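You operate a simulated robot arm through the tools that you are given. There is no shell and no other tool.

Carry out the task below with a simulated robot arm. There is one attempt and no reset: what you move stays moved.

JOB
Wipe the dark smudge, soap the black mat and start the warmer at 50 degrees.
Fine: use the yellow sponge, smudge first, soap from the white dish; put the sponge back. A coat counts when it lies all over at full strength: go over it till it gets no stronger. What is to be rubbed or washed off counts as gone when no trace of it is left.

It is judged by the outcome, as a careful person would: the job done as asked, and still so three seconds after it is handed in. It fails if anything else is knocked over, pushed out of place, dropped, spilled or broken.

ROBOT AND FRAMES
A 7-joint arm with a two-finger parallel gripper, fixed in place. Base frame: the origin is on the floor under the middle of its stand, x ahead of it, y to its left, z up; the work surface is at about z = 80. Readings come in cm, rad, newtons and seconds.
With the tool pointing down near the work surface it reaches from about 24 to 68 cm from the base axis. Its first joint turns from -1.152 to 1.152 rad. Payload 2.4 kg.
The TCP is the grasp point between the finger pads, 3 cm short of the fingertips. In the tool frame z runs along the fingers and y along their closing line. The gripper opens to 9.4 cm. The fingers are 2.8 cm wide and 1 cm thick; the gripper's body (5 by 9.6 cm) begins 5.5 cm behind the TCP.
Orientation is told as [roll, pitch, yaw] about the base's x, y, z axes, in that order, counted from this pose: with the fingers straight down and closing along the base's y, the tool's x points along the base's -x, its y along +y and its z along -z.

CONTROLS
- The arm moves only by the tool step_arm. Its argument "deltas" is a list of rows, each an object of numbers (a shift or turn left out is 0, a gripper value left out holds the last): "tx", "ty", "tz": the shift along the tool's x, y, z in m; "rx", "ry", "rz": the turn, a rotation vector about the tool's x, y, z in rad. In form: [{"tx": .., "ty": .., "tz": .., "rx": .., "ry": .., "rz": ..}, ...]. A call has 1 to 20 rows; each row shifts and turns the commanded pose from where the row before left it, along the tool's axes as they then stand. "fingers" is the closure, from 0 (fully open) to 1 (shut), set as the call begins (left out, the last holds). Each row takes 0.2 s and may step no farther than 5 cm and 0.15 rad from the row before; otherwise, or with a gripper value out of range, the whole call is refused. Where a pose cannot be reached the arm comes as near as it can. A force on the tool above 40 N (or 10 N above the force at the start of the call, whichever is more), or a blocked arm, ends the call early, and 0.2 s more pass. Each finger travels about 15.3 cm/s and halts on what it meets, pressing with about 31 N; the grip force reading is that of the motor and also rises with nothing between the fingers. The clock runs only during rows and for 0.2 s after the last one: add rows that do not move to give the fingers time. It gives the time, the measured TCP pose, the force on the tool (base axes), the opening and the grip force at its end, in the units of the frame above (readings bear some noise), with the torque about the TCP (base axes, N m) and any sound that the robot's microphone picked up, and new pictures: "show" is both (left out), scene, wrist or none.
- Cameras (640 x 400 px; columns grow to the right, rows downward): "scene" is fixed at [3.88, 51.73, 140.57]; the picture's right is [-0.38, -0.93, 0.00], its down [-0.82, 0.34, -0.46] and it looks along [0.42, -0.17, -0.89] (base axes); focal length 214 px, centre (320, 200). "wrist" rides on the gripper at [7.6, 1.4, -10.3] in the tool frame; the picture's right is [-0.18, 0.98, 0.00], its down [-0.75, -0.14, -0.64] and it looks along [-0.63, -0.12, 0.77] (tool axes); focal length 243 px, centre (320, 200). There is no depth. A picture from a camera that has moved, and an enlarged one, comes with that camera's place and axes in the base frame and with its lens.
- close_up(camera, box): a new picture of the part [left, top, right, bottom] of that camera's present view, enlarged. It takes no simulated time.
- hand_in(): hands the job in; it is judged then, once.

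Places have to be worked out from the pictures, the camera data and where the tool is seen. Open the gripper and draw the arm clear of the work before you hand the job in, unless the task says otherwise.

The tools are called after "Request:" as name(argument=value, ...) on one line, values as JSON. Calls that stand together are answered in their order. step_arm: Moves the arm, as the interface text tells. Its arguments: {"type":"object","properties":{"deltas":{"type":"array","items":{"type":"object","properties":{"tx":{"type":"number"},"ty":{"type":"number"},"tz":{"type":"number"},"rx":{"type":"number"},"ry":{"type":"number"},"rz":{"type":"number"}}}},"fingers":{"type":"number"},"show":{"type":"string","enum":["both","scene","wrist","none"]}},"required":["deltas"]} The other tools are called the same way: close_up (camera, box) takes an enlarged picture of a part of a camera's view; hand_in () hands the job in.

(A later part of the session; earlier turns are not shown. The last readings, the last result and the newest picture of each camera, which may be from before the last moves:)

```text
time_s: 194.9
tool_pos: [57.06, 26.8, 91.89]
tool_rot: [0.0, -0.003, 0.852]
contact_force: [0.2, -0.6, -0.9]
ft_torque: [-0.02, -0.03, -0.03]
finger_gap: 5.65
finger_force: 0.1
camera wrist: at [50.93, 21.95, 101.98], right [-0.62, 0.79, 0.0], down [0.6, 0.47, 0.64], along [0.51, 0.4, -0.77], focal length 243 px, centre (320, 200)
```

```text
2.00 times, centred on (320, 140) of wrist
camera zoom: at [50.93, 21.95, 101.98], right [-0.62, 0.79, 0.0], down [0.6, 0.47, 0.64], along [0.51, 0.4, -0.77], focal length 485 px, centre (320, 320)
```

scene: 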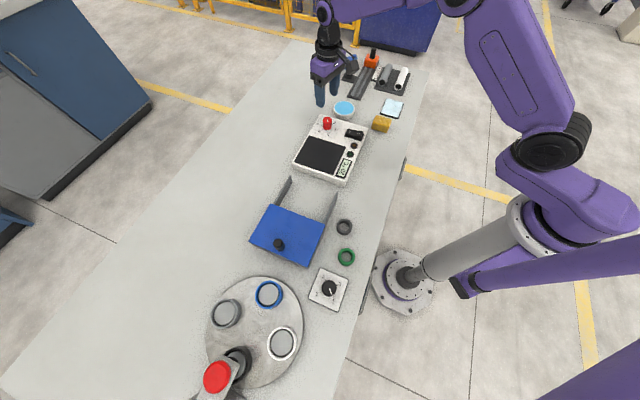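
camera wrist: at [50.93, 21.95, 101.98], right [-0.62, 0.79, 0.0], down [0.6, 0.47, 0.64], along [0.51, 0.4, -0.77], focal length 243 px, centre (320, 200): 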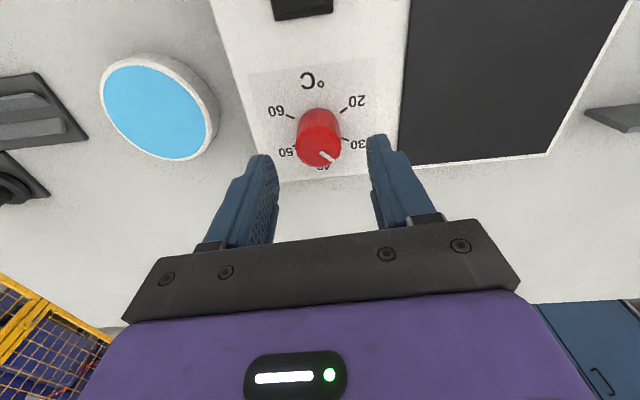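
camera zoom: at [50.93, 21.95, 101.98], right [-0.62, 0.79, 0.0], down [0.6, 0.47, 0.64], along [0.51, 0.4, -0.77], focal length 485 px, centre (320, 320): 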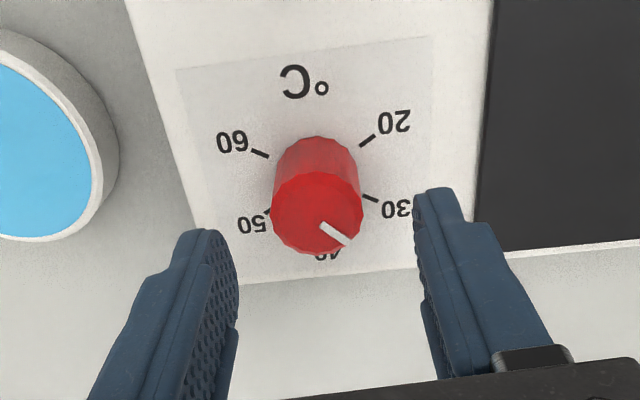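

Nearly centred. I descend to z ≈ 88.1 and close on the knob again.

Request:
step_arm(deltas=[{"tx": 0.001, "tz": 0.018}, {"tz": 0.013}, {"tz": 0.007}, {}], show="none")

Request:
step_arm(deltas=[{}, {}, {}], fingers=1.0, show="wrist")

```text
time_s: 195.9
tool_pos: [57.11, 26.72, 88.04]
tool_rot: [-0.003, -0.003, 0.85]
contact_force: [0.2, 0.0, 0.8]
ft_torque: [0.0, 0.0, 0.0]
finger_gap: 5.64
finger_force: 0.0
```

```text
time_s: 196.7
tool_pos: [57.13, 26.63, 88.02]
tool_rot: [-0.001, -0.003, 0.85]
contact_force: [2.3, -0.7, -0.9]
ft_torque: [0.03, 0.04, 0.01]
finger_gap: 3.13
finger_force: 45.7
camera wrist: at [51.03, 21.84, 98.16], right [-0.62, 0.79, 0.0], down [0.6, 0.47, 0.64], along [0.51, 0.4, -0.76], focal length 243 px, centre (320, 200)
```

wrist: 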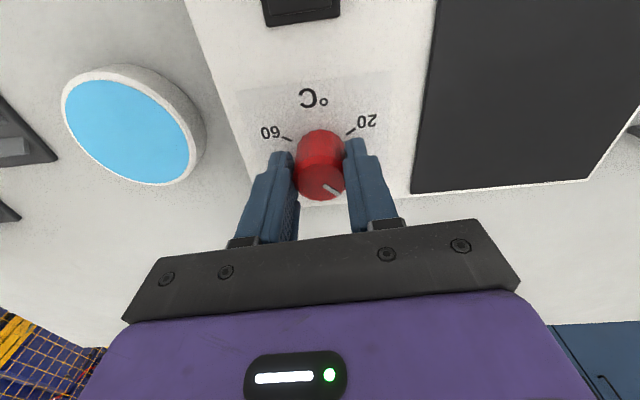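

Clean grip (forces ~2 N). I turn clockwise again in gentle rows.

Request:
step_arm(deltas=[{"rz": 0.08}, {"rz": 0.08}, {"rz": 0.08}, {"rz": 0.08}, {"rz": 0.08}, {}], show="none")

Request:
step_arm(deltas=[{"rz": 0.08}, {"rz": 0.08}, {"rz": 0.08}, {"rz": 0.08}, {"rz": 0.08}, {}], show="wrist")

Request:
close_up(camera="scene", box=[300, 105, 364, 145])

```text
time_s: 198.1
tool_pos: [57.07, 26.65, 87.99]
tool_rot: [-0.001, -0.004, 0.448]
contact_force: [14.4, 3.5, -0.2]
ft_torque: [-0.33, 0.58, 0.02]
finger_gap: 3.09
finger_force: 45.7
```

```text
time_s: 199.5
tool_pos: [56.95, 26.74, 87.91]
tool_rot: [0.003, -0.008, 0.051]
contact_force: [18.7, 11.5, 2.2]
ft_torque: [-0.49, 0.36, 0.01]
finger_gap: 3.12
finger_force: 44.6
camera wrist: at [49.3, 27.81, 98.13], right [0.13, 0.99, 0.01], down [0.76, -0.11, 0.65], along [0.64, -0.08, -0.76], focal length 243 px, centre (320, 200)
```

wrist: 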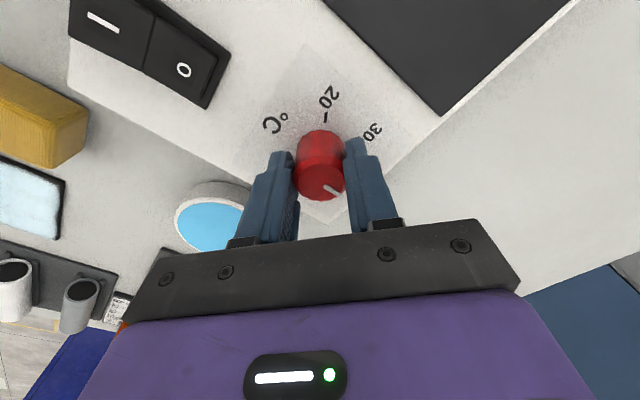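

```text
10.00 times, centred on (332, 125) of scene
camera zoom: at [3.93, 51.75, 140.56], right [-0.38, -0.93, 0.0], down [-0.82, 0.34, -0.46], along [0.42, -0.17, -0.89], focal length 2145 px, centre (200, 950)
```

zoom: 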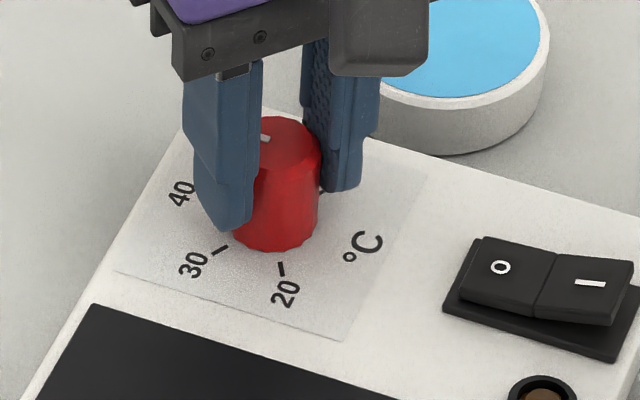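

At about 40 now. I relieve the lateral force with a 0.4 mm shift and continue toward 50.

Request:
step_arm(deltas=[{"tx": -0.0004, "ty": 0.0002}, {"rz": 0.08}, {"rz": 0.08}, {"rz": 0.08}, {"rz": 0.08}, {"rz": 0.08}, {"rz": 0.08}, {}], show="none")

Request:
close_up(camera="scene", box=[300, 105, 364, 145])

```text
time_s: 201.3
tool_pos: [57.01, 26.94, 87.92]
tool_rot: [0.007, -0.004, -0.429]
contact_force: [10.9, 24.2, -1.7]
ft_torque: [-0.76, -0.8, 0.05]
finger_gap: 3.14
finger_force: 45.0
```

```text
10.00 times, centred on (332, 125) of scene
camera zoom: at [3.91, 51.79, 140.54], right [-0.38, -0.93, 0.0], down [-0.82, 0.34, -0.46], along [0.42, -0.17, -0.89], focal length 2145 px, centre (200, 950)
```

zoom: 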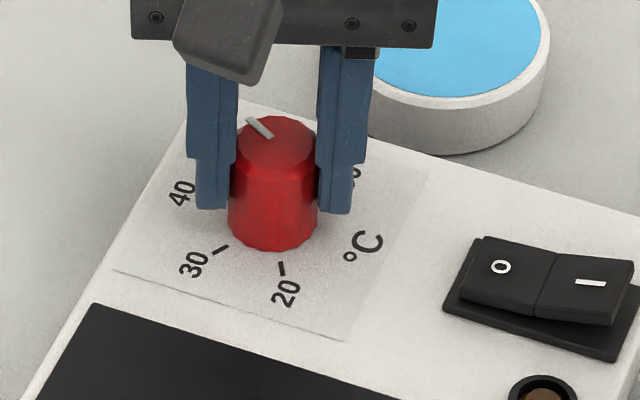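

About 45 now. I relieve again and turn another 0.4 rad.

Request:
step_arm(deltas=[{"ty": 0.0004}, {"rz": 0.08}, {"rz": 0.08}, {"rz": 0.08}, {"rz": 0.08}, {"rz": 0.08}, {}], show="wrist")

Request:
close_up(camera="scene", box=[300, 105, 364, 145])

Request:
close_up(camera="wrist", box=[220, 60, 420, 220])

```text
time_s: 202.7
tool_pos: [56.99, 27.0, 87.84]
tool_rot: [0.015, -0.004, -0.788]
contact_force: [8.0, 4.5, -6.6]
ft_torque: [-0.22, 0.64, 0.0]
finger_gap: 3.14
finger_force: 44.7
stopped in row 6: the force on the tool passed its limit at 40 N (the readings are from after the stop); the commanded pose is now the measured one
camera wrist: at [52.63, 33.36, 98.16], right [0.83, 0.56, 0.01], down [0.42, -0.64, 0.64], along [0.37, -0.53, -0.77], focal length 243 px, centre (320, 200)
```

wrist: 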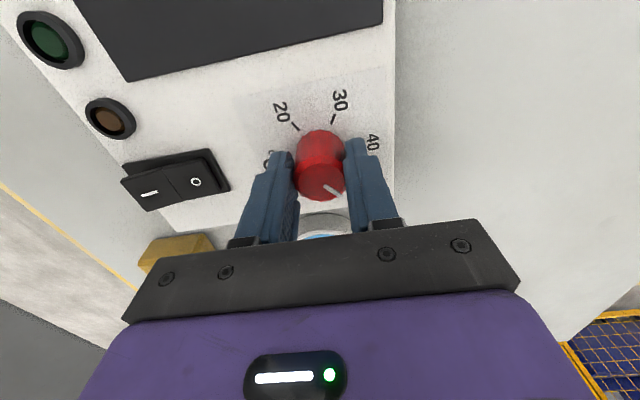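

```text
10.00 times, centred on (332, 125) of scene
camera zoom: at [3.92, 51.74, 140.56], right [-0.38, -0.93, 0.0], down [-0.82, 0.34, -0.46], along [0.42, -0.17, -0.89], focal length 2145 px, centre (200, 950)
```

zoom: 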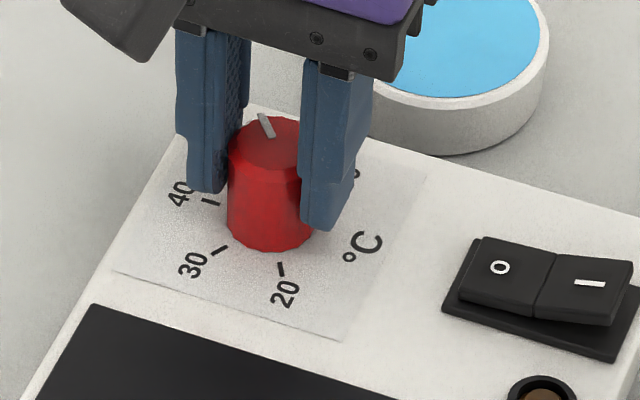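

```text
2.50 times, centred on (320, 140) of wrist
camera zoom: at [52.63, 33.36, 98.16], right [0.83, 0.56, 0.01], down [0.42, -0.64, 0.64], along [0.37, -0.53, -0.77], focal length 606 px, centre (320, 350)
```

zoom: 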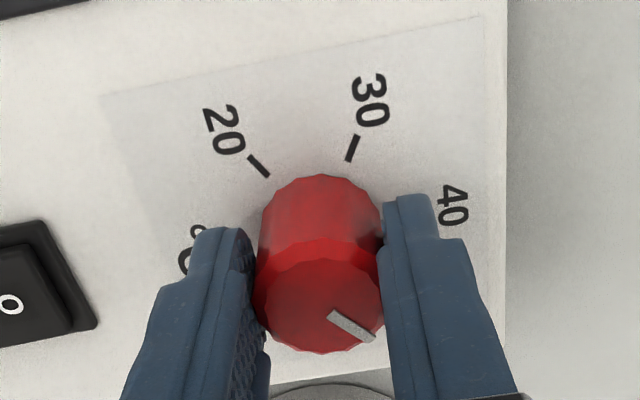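

The pointer is now a bit before 50. I release, raise, level the tool, and look from above to measure the remaining angle.

Request:
step_arm(deltas=[{}, {}, {}], fingers=0.4, show="none")

Request:
step_arm(deltas=[{"tz": -0.02}, {"tz": -0.03, "rx": 0.014, "ry": 0.004}, {"tz": -0.03}, {}], show="wrist")

Request:
close_up(camera="wrist", box=[240, 20, 400, 140])

Request:
close_up(camera="scene", box=[300, 105, 364, 145])

```text
time_s: 203.5
tool_pos: [57.01, 27.02, 88.02]
tool_rot: [0.012, -0.005, -0.79]
contact_force: [-1.0, 0.1, 0.1]
ft_torque: [0.02, 0.01, 0.01]
finger_gap: 5.66
finger_force: 0.1
```

```text
time_s: 204.5
tool_pos: [56.82, 26.77, 96.06]
tool_rot: [-0.002, 0.001, -0.793]
contact_force: [0.5, -0.3, 0.2]
ft_torque: [0.0, -0.03, -0.03]
finger_gap: 5.65
finger_force: 0.0
camera wrist: at [52.56, 33.22, 106.19], right [0.83, 0.56, 0.0], down [0.43, -0.63, 0.64], along [0.36, -0.53, -0.77], focal length 243 px, centre (320, 200)
```

wrist: 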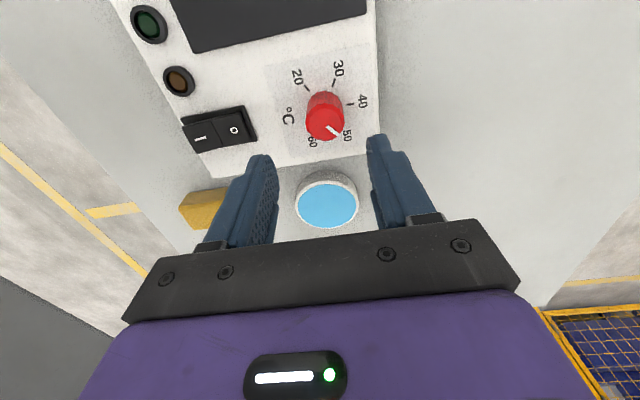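

```text
3.33 times, centred on (320, 80) of wrist
camera zoom: at [52.56, 33.22, 106.19], right [0.83, 0.56, 0.0], down [0.43, -0.63, 0.64], along [0.36, -0.53, -0.77], focal length 809 px, centre (320, 600)
```

zoom: 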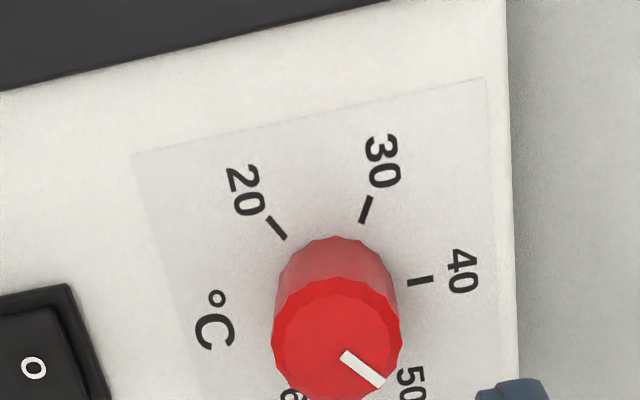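

```text
10.00 times, centred on (332, 125) of scene
camera zoom: at [3.88, 51.73, 140.57], right [-0.38, -0.93, 0.0], down [-0.82, 0.34, -0.46], along [0.42, -0.17, -0.89], focal length 2145 px, centre (200, 950)
```

zoom: 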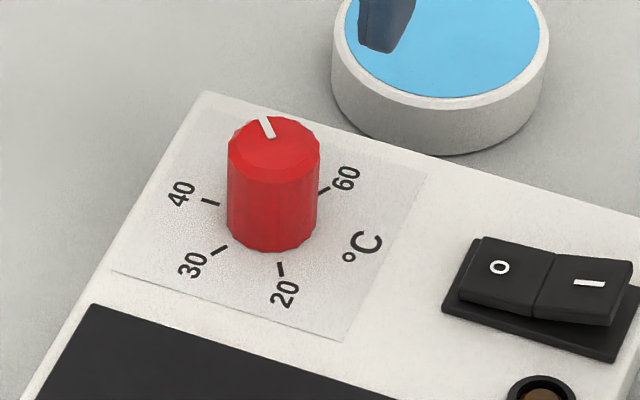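

The pointer measures ≈ −4° and the 50 mark ≈ −16.3° (marks 60° apart), so ~0.2 rad remains. I recentre, descend and regrip.

Request:
step_arm(deltas=[{"tx": -0.001, "ty": 0.004}, {"tz": 0.03}, {"tz": 0.025}, {}], show="none")

Request:
close_up(camera="wrist", box=[220, 40, 420, 240])

```text
time_s: 205.5
tool_pos: [57.38, 27.26, 90.44]
tool_rot: [-0.003, 0.0, -0.789]
contact_force: [0.5, -0.1, -0.6]
ft_torque: [0.01, 0.0, 0.0]
finger_gap: 5.63
finger_force: 0.0
```

```text
2.00 times, centred on (320, 140) of wrist
camera zoom: at [53.07, 33.68, 100.65], right [0.83, 0.56, 0.0], down [0.43, -0.63, 0.64], along [0.36, -0.53, -0.77], focal length 485 px, centre (320, 320)
```

zoom: 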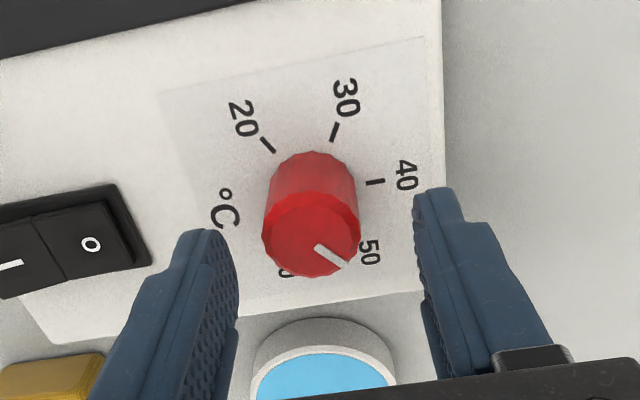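

Slight overshoot; I shift back 1.5 mm, descend to z ≈ 88.0, and close.

Request:
step_arm(deltas=[{"ty": -0.0015, "tz": 0.015}, {"tz": 0.009}, {}], show="none")

Request:
step_arm(deltas=[{}, {}, {}], fingers=1.0, show="none")

```text
time_s: 206.3
tool_pos: [57.35, 27.18, 88.08]
tool_rot: [-0.002, -0.001, -0.789]
contact_force: [-0.4, -0.3, -1.1]
ft_torque: [-0.02, 0.01, 0.03]
finger_gap: 5.63
finger_force: 0.0
```

```text
time_s: 207.1
tool_pos: [57.11, 27.06, 87.94]
tool_rot: [-0.005, 0.003, -0.79]
contact_force: [-14.1, -10.8, 5.9]
ft_torque: [0.18, -0.05, -0.05]
finger_gap: 3.12
finger_force: 45.2
```

Gripped with a 17 N side preload; I relieve it by 0.3 mm and turn 0.2 rad clockwise.

Request:
step_arm(deltas=[{"ty": -0.0004}, {"rz": 0.05}, {"rz": 0.05}, {"rz": 0.05}, {"rz": 0.054}, {}], show="none")

Request:
close_up(camera="scene", box=[300, 105, 364, 145])

```text
time_s: 208.5
tool_pos: [57.15, 27.0, 88.05]
tool_rot: [-0.003, 0.001, -0.994]
contact_force: [-10.4, -3.5, -14.5]
ft_torque: [0.97, -0.05, -0.05]
finger_gap: 3.1
finger_force: 44.8
```

```text
10.00 times, centred on (332, 125) of scene
camera zoom: at [3.88, 51.73, 140.57], right [-0.38, -0.93, 0.0], down [-0.82, 0.34, -0.46], along [0.42, -0.17, -0.89], focal length 2145 px, centre (200, 950)
```

zoom: 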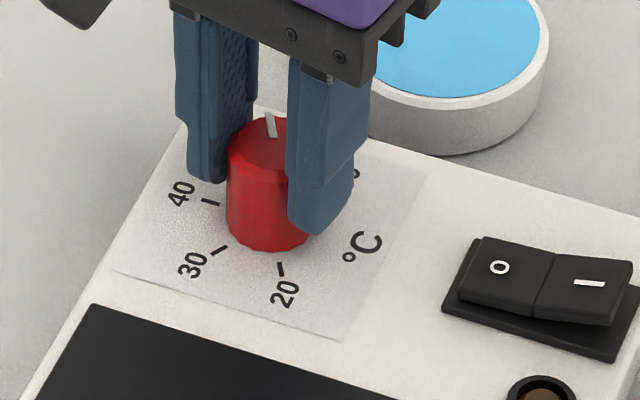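

The pointer line now looks aligned with 50. I release, raise and verify from above.

Request:
step_arm(deltas=[{}, {}, {}], fingers=0.4, show="none")

Request:
step_arm(deltas=[{"tz": -0.02}, {"tz": -0.03}, {"tz": -0.03}, {"tz": -0.02}, {}], show="wrist")

Request:
close_up(camera="scene", box=[310, 108, 342, 128])

Request:
close_up(camera="wrist", box=[260, 40, 380, 130])

```text
time_s: 209.3
tool_pos: [57.17, 27.14, 88.11]
tool_rot: [-0.001, 0.0, -0.994]
contact_force: [-0.6, 0.0, 0.0]
ft_torque: [-0.01, 0.01, -0.03]
finger_gap: 5.62
finger_force: 0.1
```

```text
time_s: 210.5
tool_pos: [57.17, 27.06, 98.1]
tool_rot: [-0.002, -0.001, -0.993]
contact_force: [0.4, -0.2, 0.5]
ft_torque: [-0.05, 0.0, -0.01]
finger_gap: 5.62
finger_force: 0.1
camera wrist: at [54.27, 34.11, 108.27], right [0.92, 0.38, 0.0], down [0.29, -0.71, 0.64], along [0.24, -0.59, -0.77], focal length 243 px, centre (320, 200)
```

wrist: 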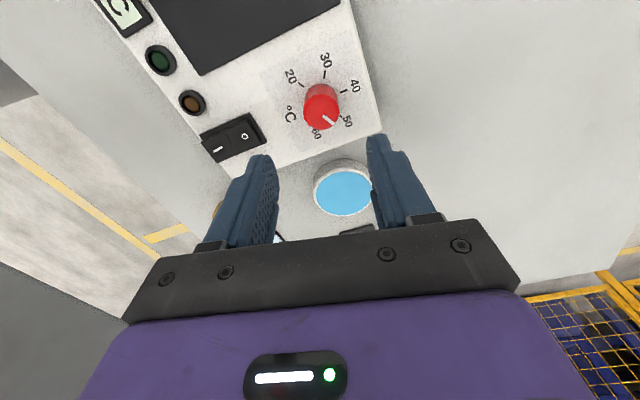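

```text
16.00 times, centred on (326, 118) of scene
camera zoom: at [3.88, 51.73, 140.57], right [-0.38, -0.93, 0.0], down [-0.82, 0.34, -0.46], along [0.42, -0.17, -0.89], focal length 3432 px, centre (224, 1512)
```

zoom: 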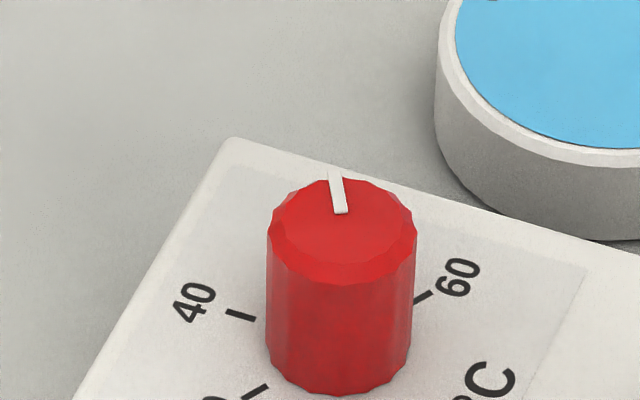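

```text
4.44 times, centred on (320, 85) of wrist
camera zoom: at [54.27, 34.11, 108.27], right [0.92, 0.38, 0.0], down [0.29, -0.71, 0.64], along [0.24, -0.59, -0.77], focal length 1078 px, centre (320, 711)
```

zoom: 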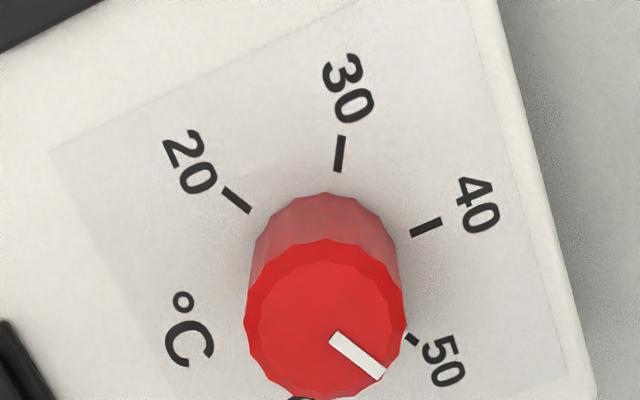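

Scene view suggests ≈ −16° (on 50), the wrist view slightly less. To verify, I move so the wrist camera looks nearly straight down on the knob.

Request:
step_arm(deltas=[{"tx": -0.03}, {"tx": -0.03}, {}], show="wrist")

Request:
close_up(camera="wrist", box=[270, 0, 390, 75])

```text
time_s: 211.3
tool_pos: [60.18, 21.85, 98.05]
tool_rot: [-0.002, -0.001, -0.994]
contact_force: [-0.5, -0.1, 0.8]
ft_torque: [0.04, -0.01, -0.01]
finger_gap: 5.62
finger_force: 0.0
camera wrist: at [57.28, 29.04, 108.21], right [0.92, 0.38, 0.0], down [0.29, -0.71, 0.64], along [0.24, -0.59, -0.77], focal length 243 px, centre (320, 200)
```

wrist: 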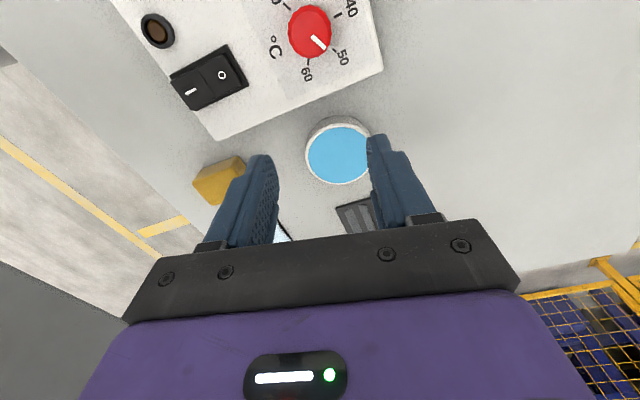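

```text
5.33 times, centred on (330, 38) of wrist
camera zoom: at [57.28, 29.04, 108.21], right [0.92, 0.38, 0.0], down [0.29, -0.71, 0.64], along [0.24, -0.59, -0.77], focal length 1294 px, centre (267, 1067)
```

zoom: 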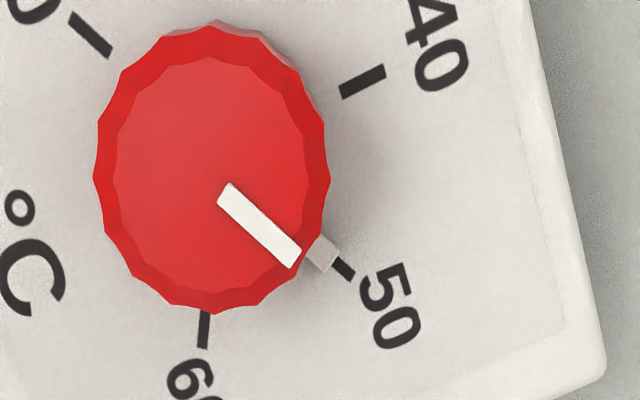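

From above, the pointer nub is lined up with the 50 mark (within ~0.5°). Next the rocker: the "I" half is centred ≈ (49.0, 18.9) and is the raised side. I close the fingers and move above it at z = 98.

Request:
step_arm(deltas=[{"tx": 0.0116, "ty": -0.0383}, {"tx": 0.0116, "ty": -0.0383}, {"tx": 0.0116, "ty": -0.0383}, {"rz": -0.102}, {"rz": -0.102}, {}], fingers=1.0, show="both")

Request:
close_up(camera="wrist", box=[240, 20, 400, 140])

Request:
close_up(camera="scene", box=[320, 110, 400, 160])

```text
time_s: 212.7
tool_pos: [48.8, 18.62, 98.33]
tool_rot: [-0.003, 0.0, -0.79]
contact_force: [1.1, -0.8, 0.4]
ft_torque: [-0.01, 0.01, 0.03]
finger_gap: 0.01
finger_force: 30.4
camera wrist: at [44.56, 24.96, 108.49], right [0.83, 0.56, 0.0], down [0.43, -0.63, 0.64], along [0.36, -0.53, -0.77], focal length 243 px, centre (320, 200)
```

scene: 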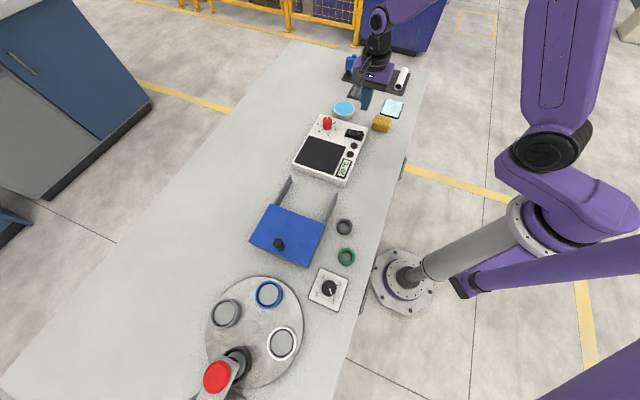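
wrist: 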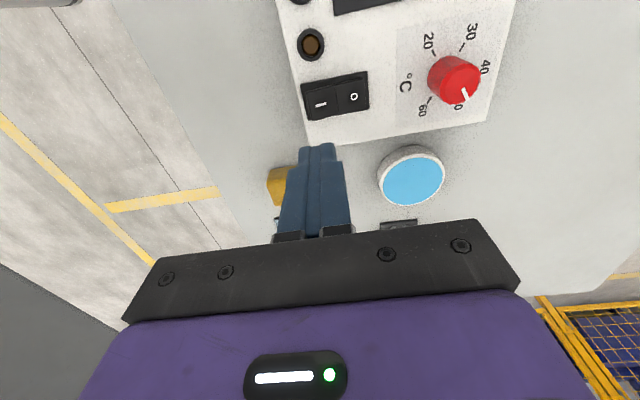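

```text
3.33 times, centred on (320, 80) of wrist
camera zoom: at [44.56, 24.96, 108.49], right [0.83, 0.56, 0.0], down [0.43, -0.63, 0.64], along [0.36, -0.53, -0.77], focal length 809 px, centre (320, 600)
```

zoom: 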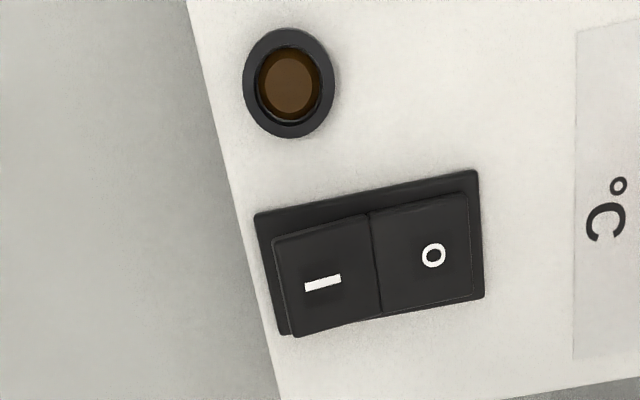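

```text
8.00 times, centred on (360, 135) of scene
camera zoom: at [3.88, 51.73, 140.57], right [-0.38, -0.93, 0.0], down [-0.82, 0.34, -0.46], along [0.42, -0.17, -0.89], focal length 1716 px, centre (0, 720)
```

zoom: 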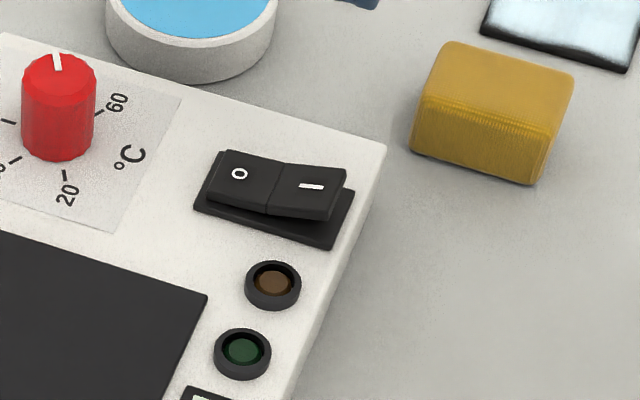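

The I half is centred ≈ (49.0, 19.0), outer edge (48.0, 18.1). I trim 1.6 mm and descend to just above it.

Request:
step_arm(deltas=[{"tx": 0.0016, "ty": -0.0008}, {"tz": 0.03}, {"tz": 0.03}, {"tz": 0.018}, {}], show="wrist")

Request:
close_up(camera="scene", box=[320, 110, 400, 160])

Request:
close_up(camera="wrist", box=[220, 60, 420, 220])

```text
time_s: 213.9
tool_pos: [48.68, 18.68, 90.44]
tool_rot: [-0.002, 0.0, -0.789]
contact_force: [0.3, -0.7, 0.4]
ft_torque: [-0.01, -0.02, -0.01]
finger_gap: 0.0
finger_force: 30.8
camera wrist: at [44.46, 25.06, 100.67], right [0.83, 0.56, 0.0], down [0.43, -0.63, 0.64], along [0.36, -0.53, -0.77], focal length 243 px, centre (320, 200)
```

wrist: 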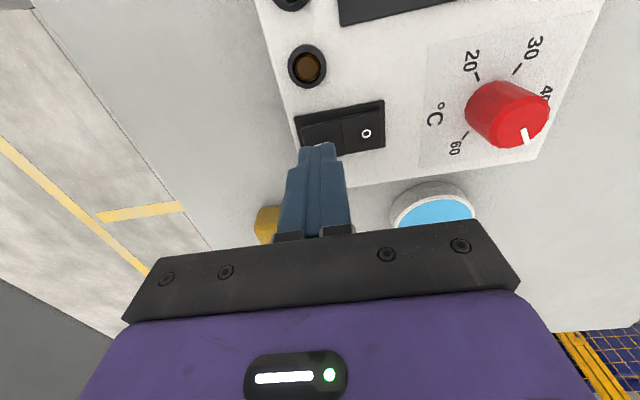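

```text
8.00 times, centred on (360, 135) of scene
camera zoom: at [3.88, 51.73, 140.57], right [-0.38, -0.93, 0.0], down [-0.82, 0.34, -0.46], along [0.42, -0.17, -0.89], focal length 1716 px, centre (0, 720)
```

zoom: 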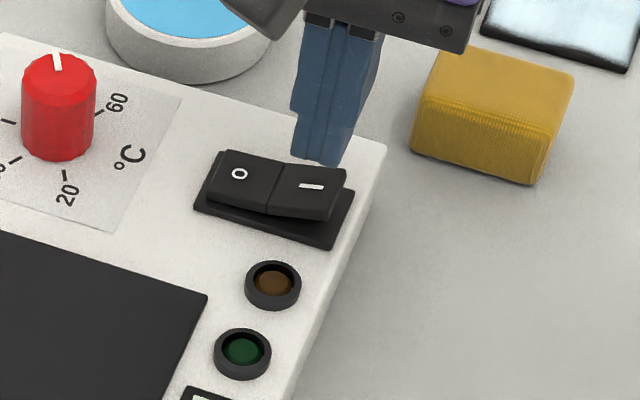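

```text
2.50 times, centred on (320, 140) of wrist
camera zoom: at [44.46, 25.06, 100.67], right [0.83, 0.56, 0.0], down [0.43, -0.63, 0.64], along [0.36, -0.53, -0.77], focal length 606 px, centre (320, 350)
```

zoom: 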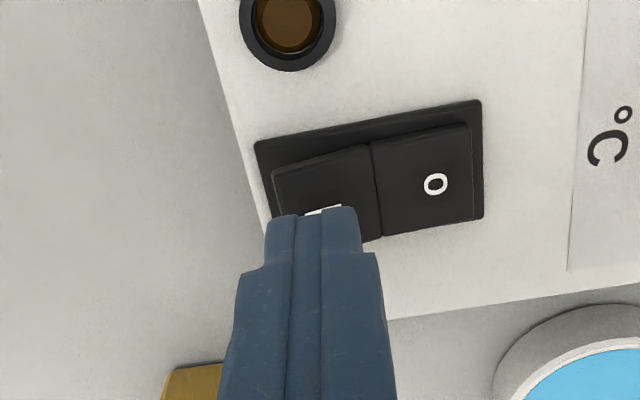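

The closed fingertips sit over the outer part of the I half. I press down gradually, watching force and the lamps.

Request:
step_arm(deltas=[{"tz": 0.006}, {"tz": 0.003}, {}], show="none")

Request:
step_arm(deltas=[{"tz": 0.002}, {}], show="none")

Request:
step_arm(deltas=[{"tz": 0.002}, {}], show="none")

```text
time_s: 214.7
tool_pos: [48.73, 18.7, 89.33]
tool_rot: [-0.002, 0.001, -0.791]
contact_force: [-0.2, 0.1, -0.9]
ft_torque: [0.01, -0.01, 0.02]
finger_gap: 0.01
finger_force: 31.1
```

```text
time_s: 215.3
tool_pos: [48.63, 18.77, 89.26]
tool_rot: [-0.002, 0.002, -0.79]
contact_force: [0.1, 0.2, 0.3]
ft_torque: [0.01, -0.01, -0.01]
finger_gap: 0.0
finger_force: 31.0
```

```text
time_s: 215.9
tool_pos: [48.8, 18.74, 88.99]
tool_rot: [-0.001, -0.001, -0.791]
contact_force: [0.1, -0.2, 0.3]
ft_torque: [0.01, 0.0, 0.0]
finger_gap: 0.03
finger_force: 30.7
```

Request:
step_arm(deltas=[{"tz": 0.002}, {}], show="none")

Request:
step_arm(deltas=[{"tz": 0.001}, {}], show="none")

Request:
step_arm(deltas=[{"tz": 0.001}, {}], show="none")

Request:
close_up(camera="scene", box=[320, 110, 400, 185])

```text
time_s: 216.5
tool_pos: [48.81, 18.9, 88.78]
tool_rot: [-0.001, 0.0, -0.791]
contact_force: [0.7, 0.6, 0.0]
ft_torque: [0.02, -0.03, 0.02]
finger_gap: 0.0
finger_force: 31.3
```

```text
time_s: 217.1
tool_pos: [48.74, 18.82, 88.71]
tool_rot: [-0.002, -0.001, -0.79]
contact_force: [-0.1, 0.0, -0.6]
ft_torque: [0.01, -0.02, 0.0]
finger_gap: 0.0
finger_force: 30.7
```

```text
time_s: 217.7
tool_pos: [48.71, 18.81, 88.67]
tool_rot: [-0.002, 0.0, -0.792]
contact_force: [0.3, 0.0, 0.3]
ft_torque: [-0.02, 0.0, 0.02]
finger_gap: 0.0
finger_force: 30.8
```

```text
5.33 times, centred on (360, 148) of scene
camera zoom: at [3.88, 51.73, 140.57], right [-0.38, -0.93, 0.0], down [-0.82, 0.34, -0.46], along [0.42, -0.17, -0.89], focal length 1144 px, centre (107, 480)
```

zoom: 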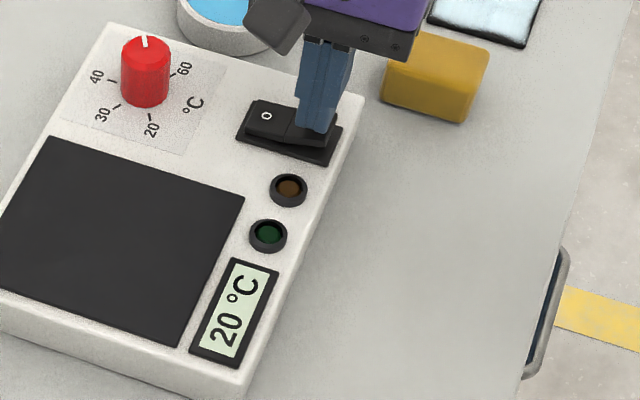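

No contact force yet; the fingertips are just at the rocker. Continuing down in 1–2 mm steps.

Request:
step_arm(deltas=[{"tz": 0.0015}, {}], show="none")

Request:
step_arm(deltas=[{"tz": 0.0015}, {}], show="none")

Request:
close_up(camera="scene", box=[330, 120, 378, 150])

```text
time_s: 218.3
tool_pos: [48.59, 18.74, 88.54]
tool_rot: [-0.002, 0.0, -0.79]
contact_force: [0.0, -0.5, -1.0]
ft_torque: [-0.01, -0.02, 0.01]
finger_gap: 0.01
finger_force: 31.3
```

```text
time_s: 218.9
tool_pos: [48.72, 18.65, 88.37]
tool_rot: [-0.002, 0.0, -0.791]
contact_force: [-0.1, 0.3, 0.0]
ft_torque: [-0.03, 0.01, 0.03]
finger_gap: 0.0
finger_force: 31.0
```

```text
13.33 times, centred on (354, 135) of scene
camera zoom: at [3.88, 51.73, 140.57], right [-0.38, -0.93, 0.0], down [-0.82, 0.34, -0.46], along [0.42, -0.17, -0.89], focal length 2860 px, centre (-133, 1067)
```

zoom: 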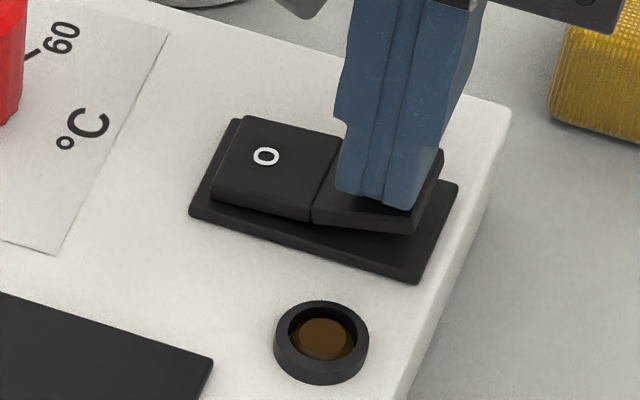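

Request:
step_arm(deltas=[{"tz": 0.0015}, {}], show="none")

Request:
step_arm(deltas=[{"tz": 0.001}, {}], show="none")

Request:
step_arm(deltas=[{"tz": 0.001}, {}], show="none")

Request:
close_up(camera="scene", box=[330, 120, 378, 150])

```text
time_s: 219.5
tool_pos: [48.76, 18.74, 88.13]
tool_rot: [0.0, -0.001, -0.79]
contact_force: [-2.2, -1.1, 3.0]
ft_torque: [-0.07, 0.04, 0.02]
finger_gap: 0.0
finger_force: 30.5
```

```text
time_s: 220.1
tool_pos: [48.76, 18.73, 88.07]
tool_rot: [-0.002, -0.001, -0.792]
contact_force: [-0.5, -0.7, 0.8]
ft_torque: [-0.07, 0.04, 0.01]
finger_gap: 0.0
finger_force: 31.0
```

```text
time_s: 220.7
tool_pos: [48.73, 18.8, 88.03]
tool_rot: [-0.001, 0.0, -0.788]
contact_force: [0.1, 0.0, 1.8]
ft_torque: [-0.03, 0.02, -0.02]
finger_gap: 0.0
finger_force: 31.3
```

```text
13.33 times, centred on (354, 135) of scene
camera zoom: at [3.88, 51.72, 140.57], right [-0.38, -0.93, 0.0], down [-0.82, 0.34, -0.46], along [0.42, -0.17, -0.89], focal length 2860 px, centre (-133, 1067)
```

zoom: 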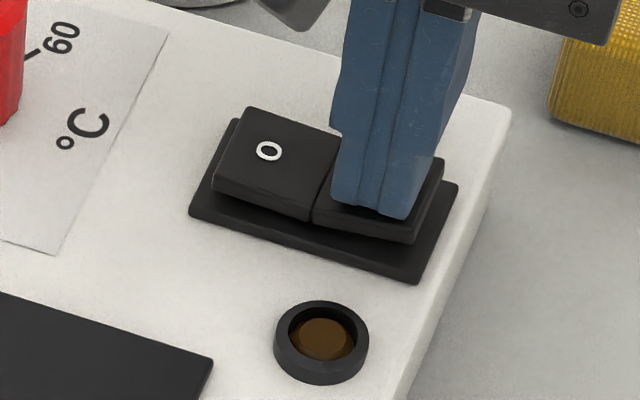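

The rocker is beginning to tip (O half rising). I keep pressing.

Request:
step_arm(deltas=[{"tz": 0.001}, {}], show="none")

Request:
step_arm(deltas=[{"tz": 0.001}, {}], show="none")

Request:
step_arm(deltas=[{"tz": 0.001}, {}], show="none")

Request:
close_up(camera="scene", box=[320, 110, 400, 185])

```text
time_s: 221.3
tool_pos: [48.9, 18.79, 87.87]
tool_rot: [-0.002, 0.001, -0.79]
contact_force: [0.0, 0.6, -0.6]
ft_torque: [-0.02, -0.02, -0.03]
finger_gap: 0.0
finger_force: 30.8
```

```text
time_s: 221.9
tool_pos: [48.8, 18.74, 87.89]
tool_rot: [-0.001, 0.0, -0.791]
contact_force: [-4.1, -2.7, 17.3]
ft_torque: [0.06, 0.06, 0.04]
finger_gap: 0.0
finger_force: 31.2
```

```text
time_s: 222.5
tool_pos: [48.83, 18.68, 87.76]
tool_rot: [-0.001, 0.0, -0.789]
contact_force: [-6.6, -0.8, 9.7]
ft_torque: [0.01, 0.13, 0.01]
finger_gap: 0.0
finger_force: 30.9
stopped in row 2: the force on the tool passed its limit at 41 N (the readings are from after the stop); the commanded pose is now the measured one
```

```text
5.33 times, centred on (360, 148) of scene
camera zoom: at [3.85, 51.71, 140.57], right [-0.38, -0.93, 0.0], down [-0.82, 0.34, -0.46], along [0.42, -0.17, -0.89], focal length 1144 px, centre (107, 480)
```

zoom: 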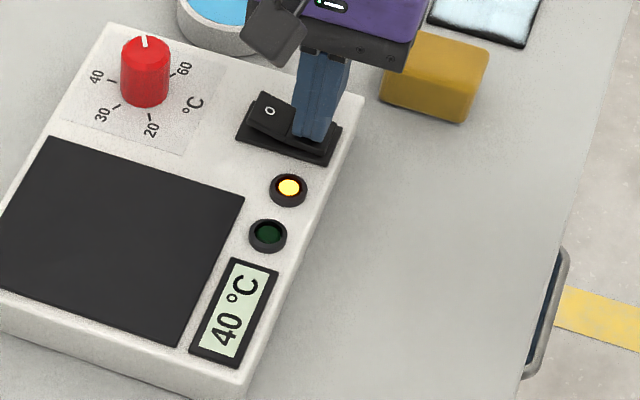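

The switch flipped: amber lamp on, display climbing (40 °C). I lift the finger off and watch the display.

Request:
step_arm(deltas=[{"tz": -0.01}, {"tz": -0.03}, {"tz": -0.04}, {"tz": -0.04}, {}], show="both")

Request:
close_up(camera="scene", box=[300, 105, 380, 190])

```text
time_s: 223.7
tool_pos: [48.97, 18.96, 99.82]
tool_rot: [0.0, -0.003, -0.79]
contact_force: [-0.8, 0.6, 0.6]
ft_torque: [0.0, -0.01, -0.01]
finger_gap: 0.0
finger_force: 30.8
camera wrist: at [44.63, 25.31, 109.94], right [0.83, 0.56, 0.0], down [0.43, -0.63, 0.64], along [0.36, -0.53, -0.77], focal length 243 px, centre (320, 200)
```

scene: 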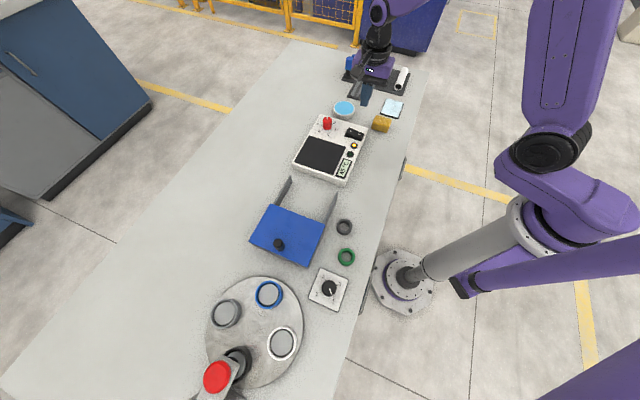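
wrist: 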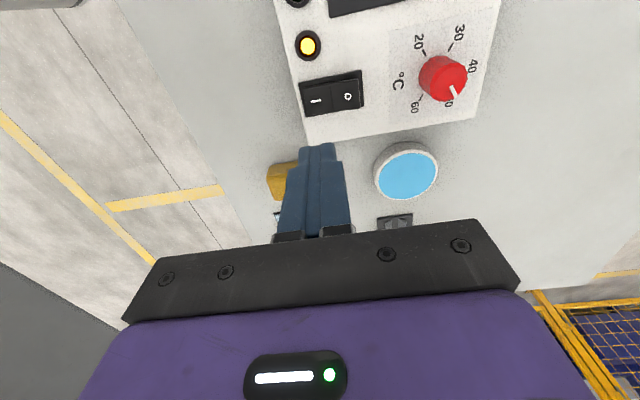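

```text
4.71 times, centred on (340, 148) of scene
camera zoom: at [3.88, 51.73, 140.57], right [-0.38, -0.93, 0.0], down [-0.82, 0.34, -0.46], along [0.42, -0.17, -0.89], focal length 1009 px, centre (226, 447)
```

zoom: 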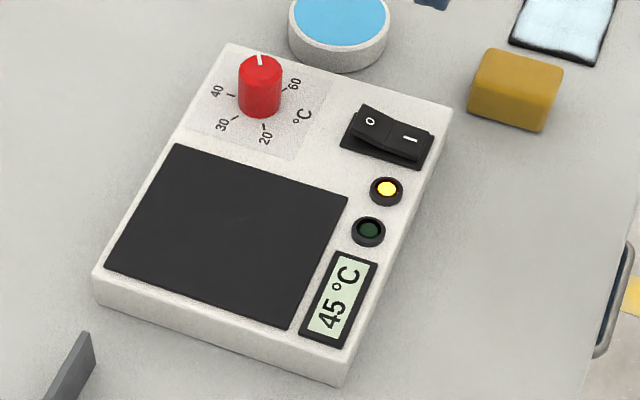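

Temperature is rising (45 °C). I retract the arm up and away, opening the gripper, while it heats, then read the display again.

Request:
step_arm(deltas=[{"tx": -0.004, "ty": -0.035, "tz": -0.025}, {"tx": -0.004, "ty": -0.035, "tz": -0.025}, {"tx": -0.004, "ty": -0.035, "tz": -0.025}, {"tx": -0.004, "ty": -0.035, "tz": -0.025}, {"rz": -0.13}, {"rz": -0.13}, {"rz": -0.13}, {"rz": -0.13}, {"rz": -0.13}, {"rz": -0.13}, {}], fingers=0, show="both")

Request:
close_up(camera="scene", box=[300, 105, 380, 190])

Request:
close_up(camera="scene", box=[352, 90, 432, 140])

```text
time_s: 226.1
tool_pos: [39.98, 7.82, 109.87]
tool_rot: [0.002, 0.0, -0.008]
contact_force: [0.1, -0.1, -0.1]
ft_torque: [-0.03, 0.0, -0.01]
finger_gap: 9.42
finger_force: 0.1
camera wrist: at [32.47, 9.24, 119.99], right [0.19, 0.98, 0.0], down [0.75, -0.15, 0.64], along [0.63, -0.12, -0.77], focal length 243 px, centre (320, 200)
```

scene: 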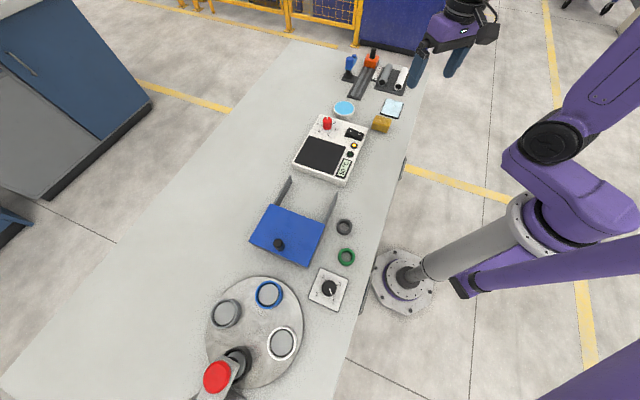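
wrist: 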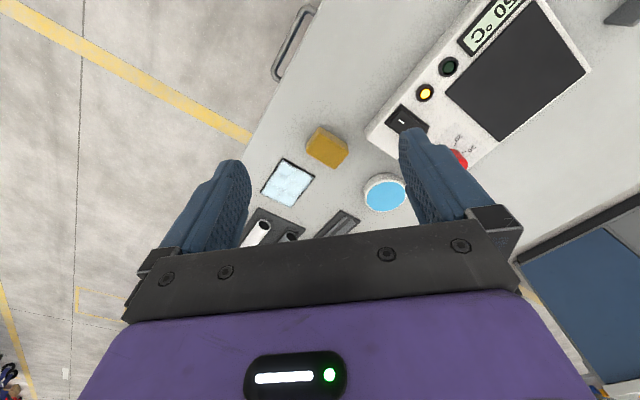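

```text
4.71 times, centred on (340, 148) of scene
camera zoom: at [3.88, 51.73, 140.57], right [-0.38, -0.93, 0.0], down [-0.82, 0.34, -0.46], along [0.42, -0.17, -0.89], focal length 1009 px, centre (226, 447)
```

zoom: 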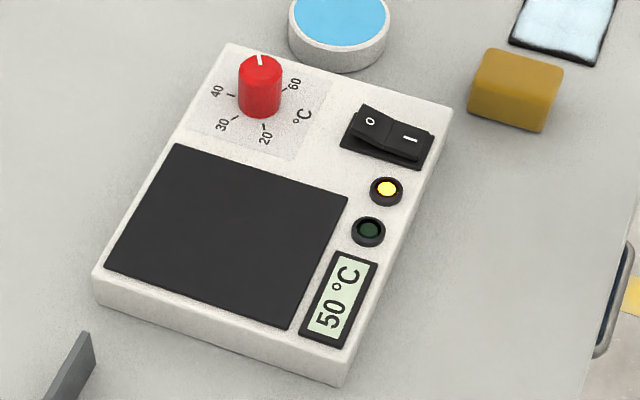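

```text
8.00 times, centred on (392, 115) of scene
camera zoom: at [3.88, 51.73, 140.57], right [-0.38, -0.93, 0.0], down [-0.82, 0.34, -0.46], along [0.42, -0.17, -0.89], focal length 1716 px, centre (-256, 880)
```

zoom: 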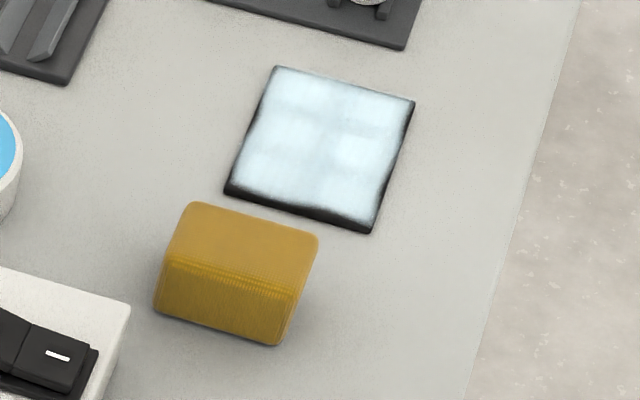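

Display reads 50 °C. I wait a few seconds to see it stabilise (and the green lamp), and take a look at mat and smudge site from above.

Request:
step_arm(deltas=[{}, {}, {}, {}, {}, {}, {}, {}, {}, {}, {}, {}, {}, {}, {}], show="both")

Request:
close_up(camera="scene", box=[300, 105, 380, 190])

Request:
close_up(camera="wrist", box=[250, 110, 350, 220])

Request:
close_up(camera="wrist", box=[290, 20, 410, 130])

```text
time_s: 229.3
tool_pos: [39.91, 7.81, 109.83]
tool_rot: [0.0, -0.003, -0.009]
contact_force: [0.3, -1.3, 0.4]
ft_torque: [-0.04, -0.05, -0.02]
finger_gap: 9.4
finger_force: 0.1
camera wrist: at [32.47, 9.26, 119.99], right [0.19, 0.98, 0.0], down [0.75, -0.15, 0.64], along [0.63, -0.12, -0.77], focal length 243 px, centre (320, 200)
```

scene: 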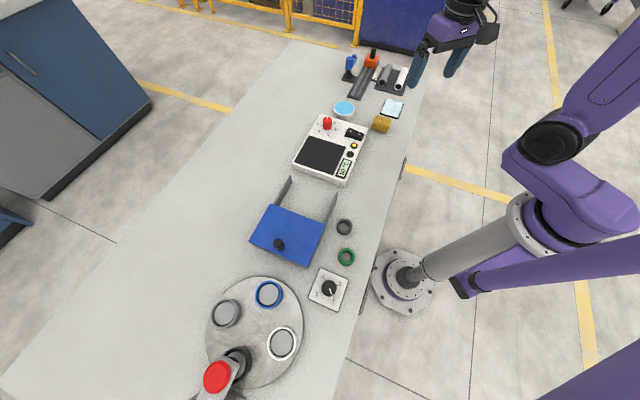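
wrist: 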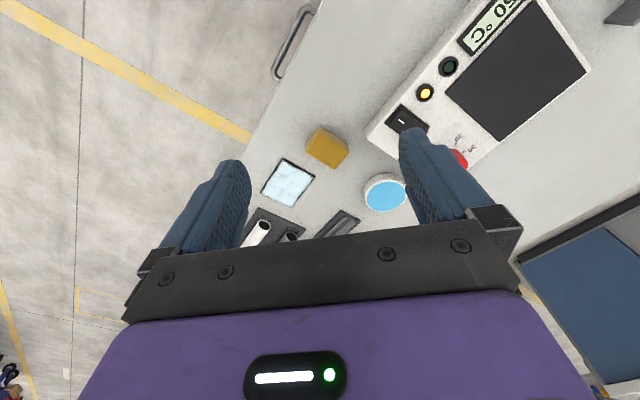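

```text
4.71 times, centred on (340, 148) of scene
camera zoom: at [3.88, 51.73, 140.57], right [-0.38, -0.93, 0.0], down [-0.82, 0.34, -0.46], along [0.42, -0.17, -0.89], focal length 1009 px, centre (226, 447)
```

zoom: 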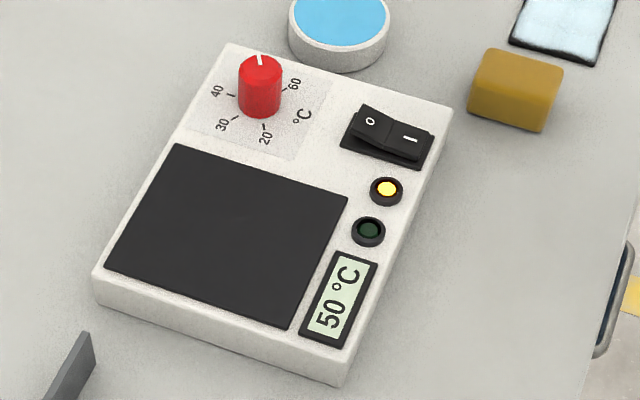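

```text
3.64 times, centred on (300, 165) of wrist
camera zoom: at [32.47, 9.26, 119.99], right [0.19, 0.98, 0.0], down [0.75, -0.15, 0.64], along [0.63, -0.12, -0.77], focal length 882 px, centre (393, 327)
```

zoom: 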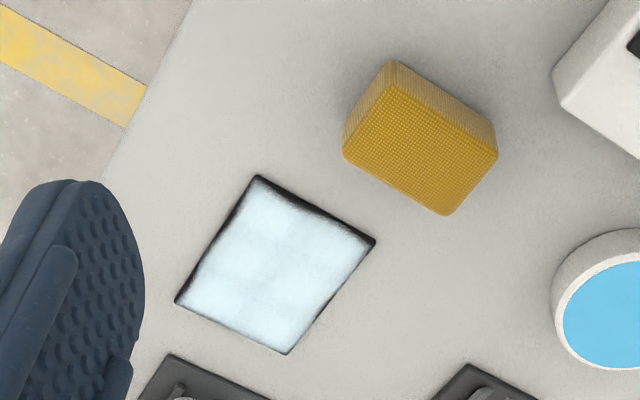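

```text
3.64 times, centred on (350, 75) of wrist
camera zoom: at [32.47, 9.26, 119.99], right [0.19, 0.98, 0.0], down [0.75, -0.15, 0.64], along [0.63, -0.12, -0.77], focal length 882 px, centre (211, 654)
```

zoom: 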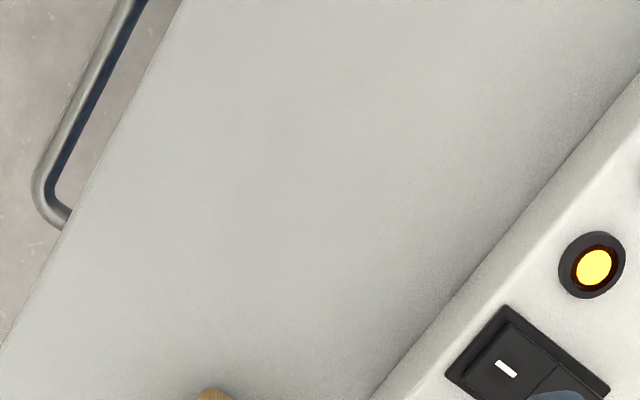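

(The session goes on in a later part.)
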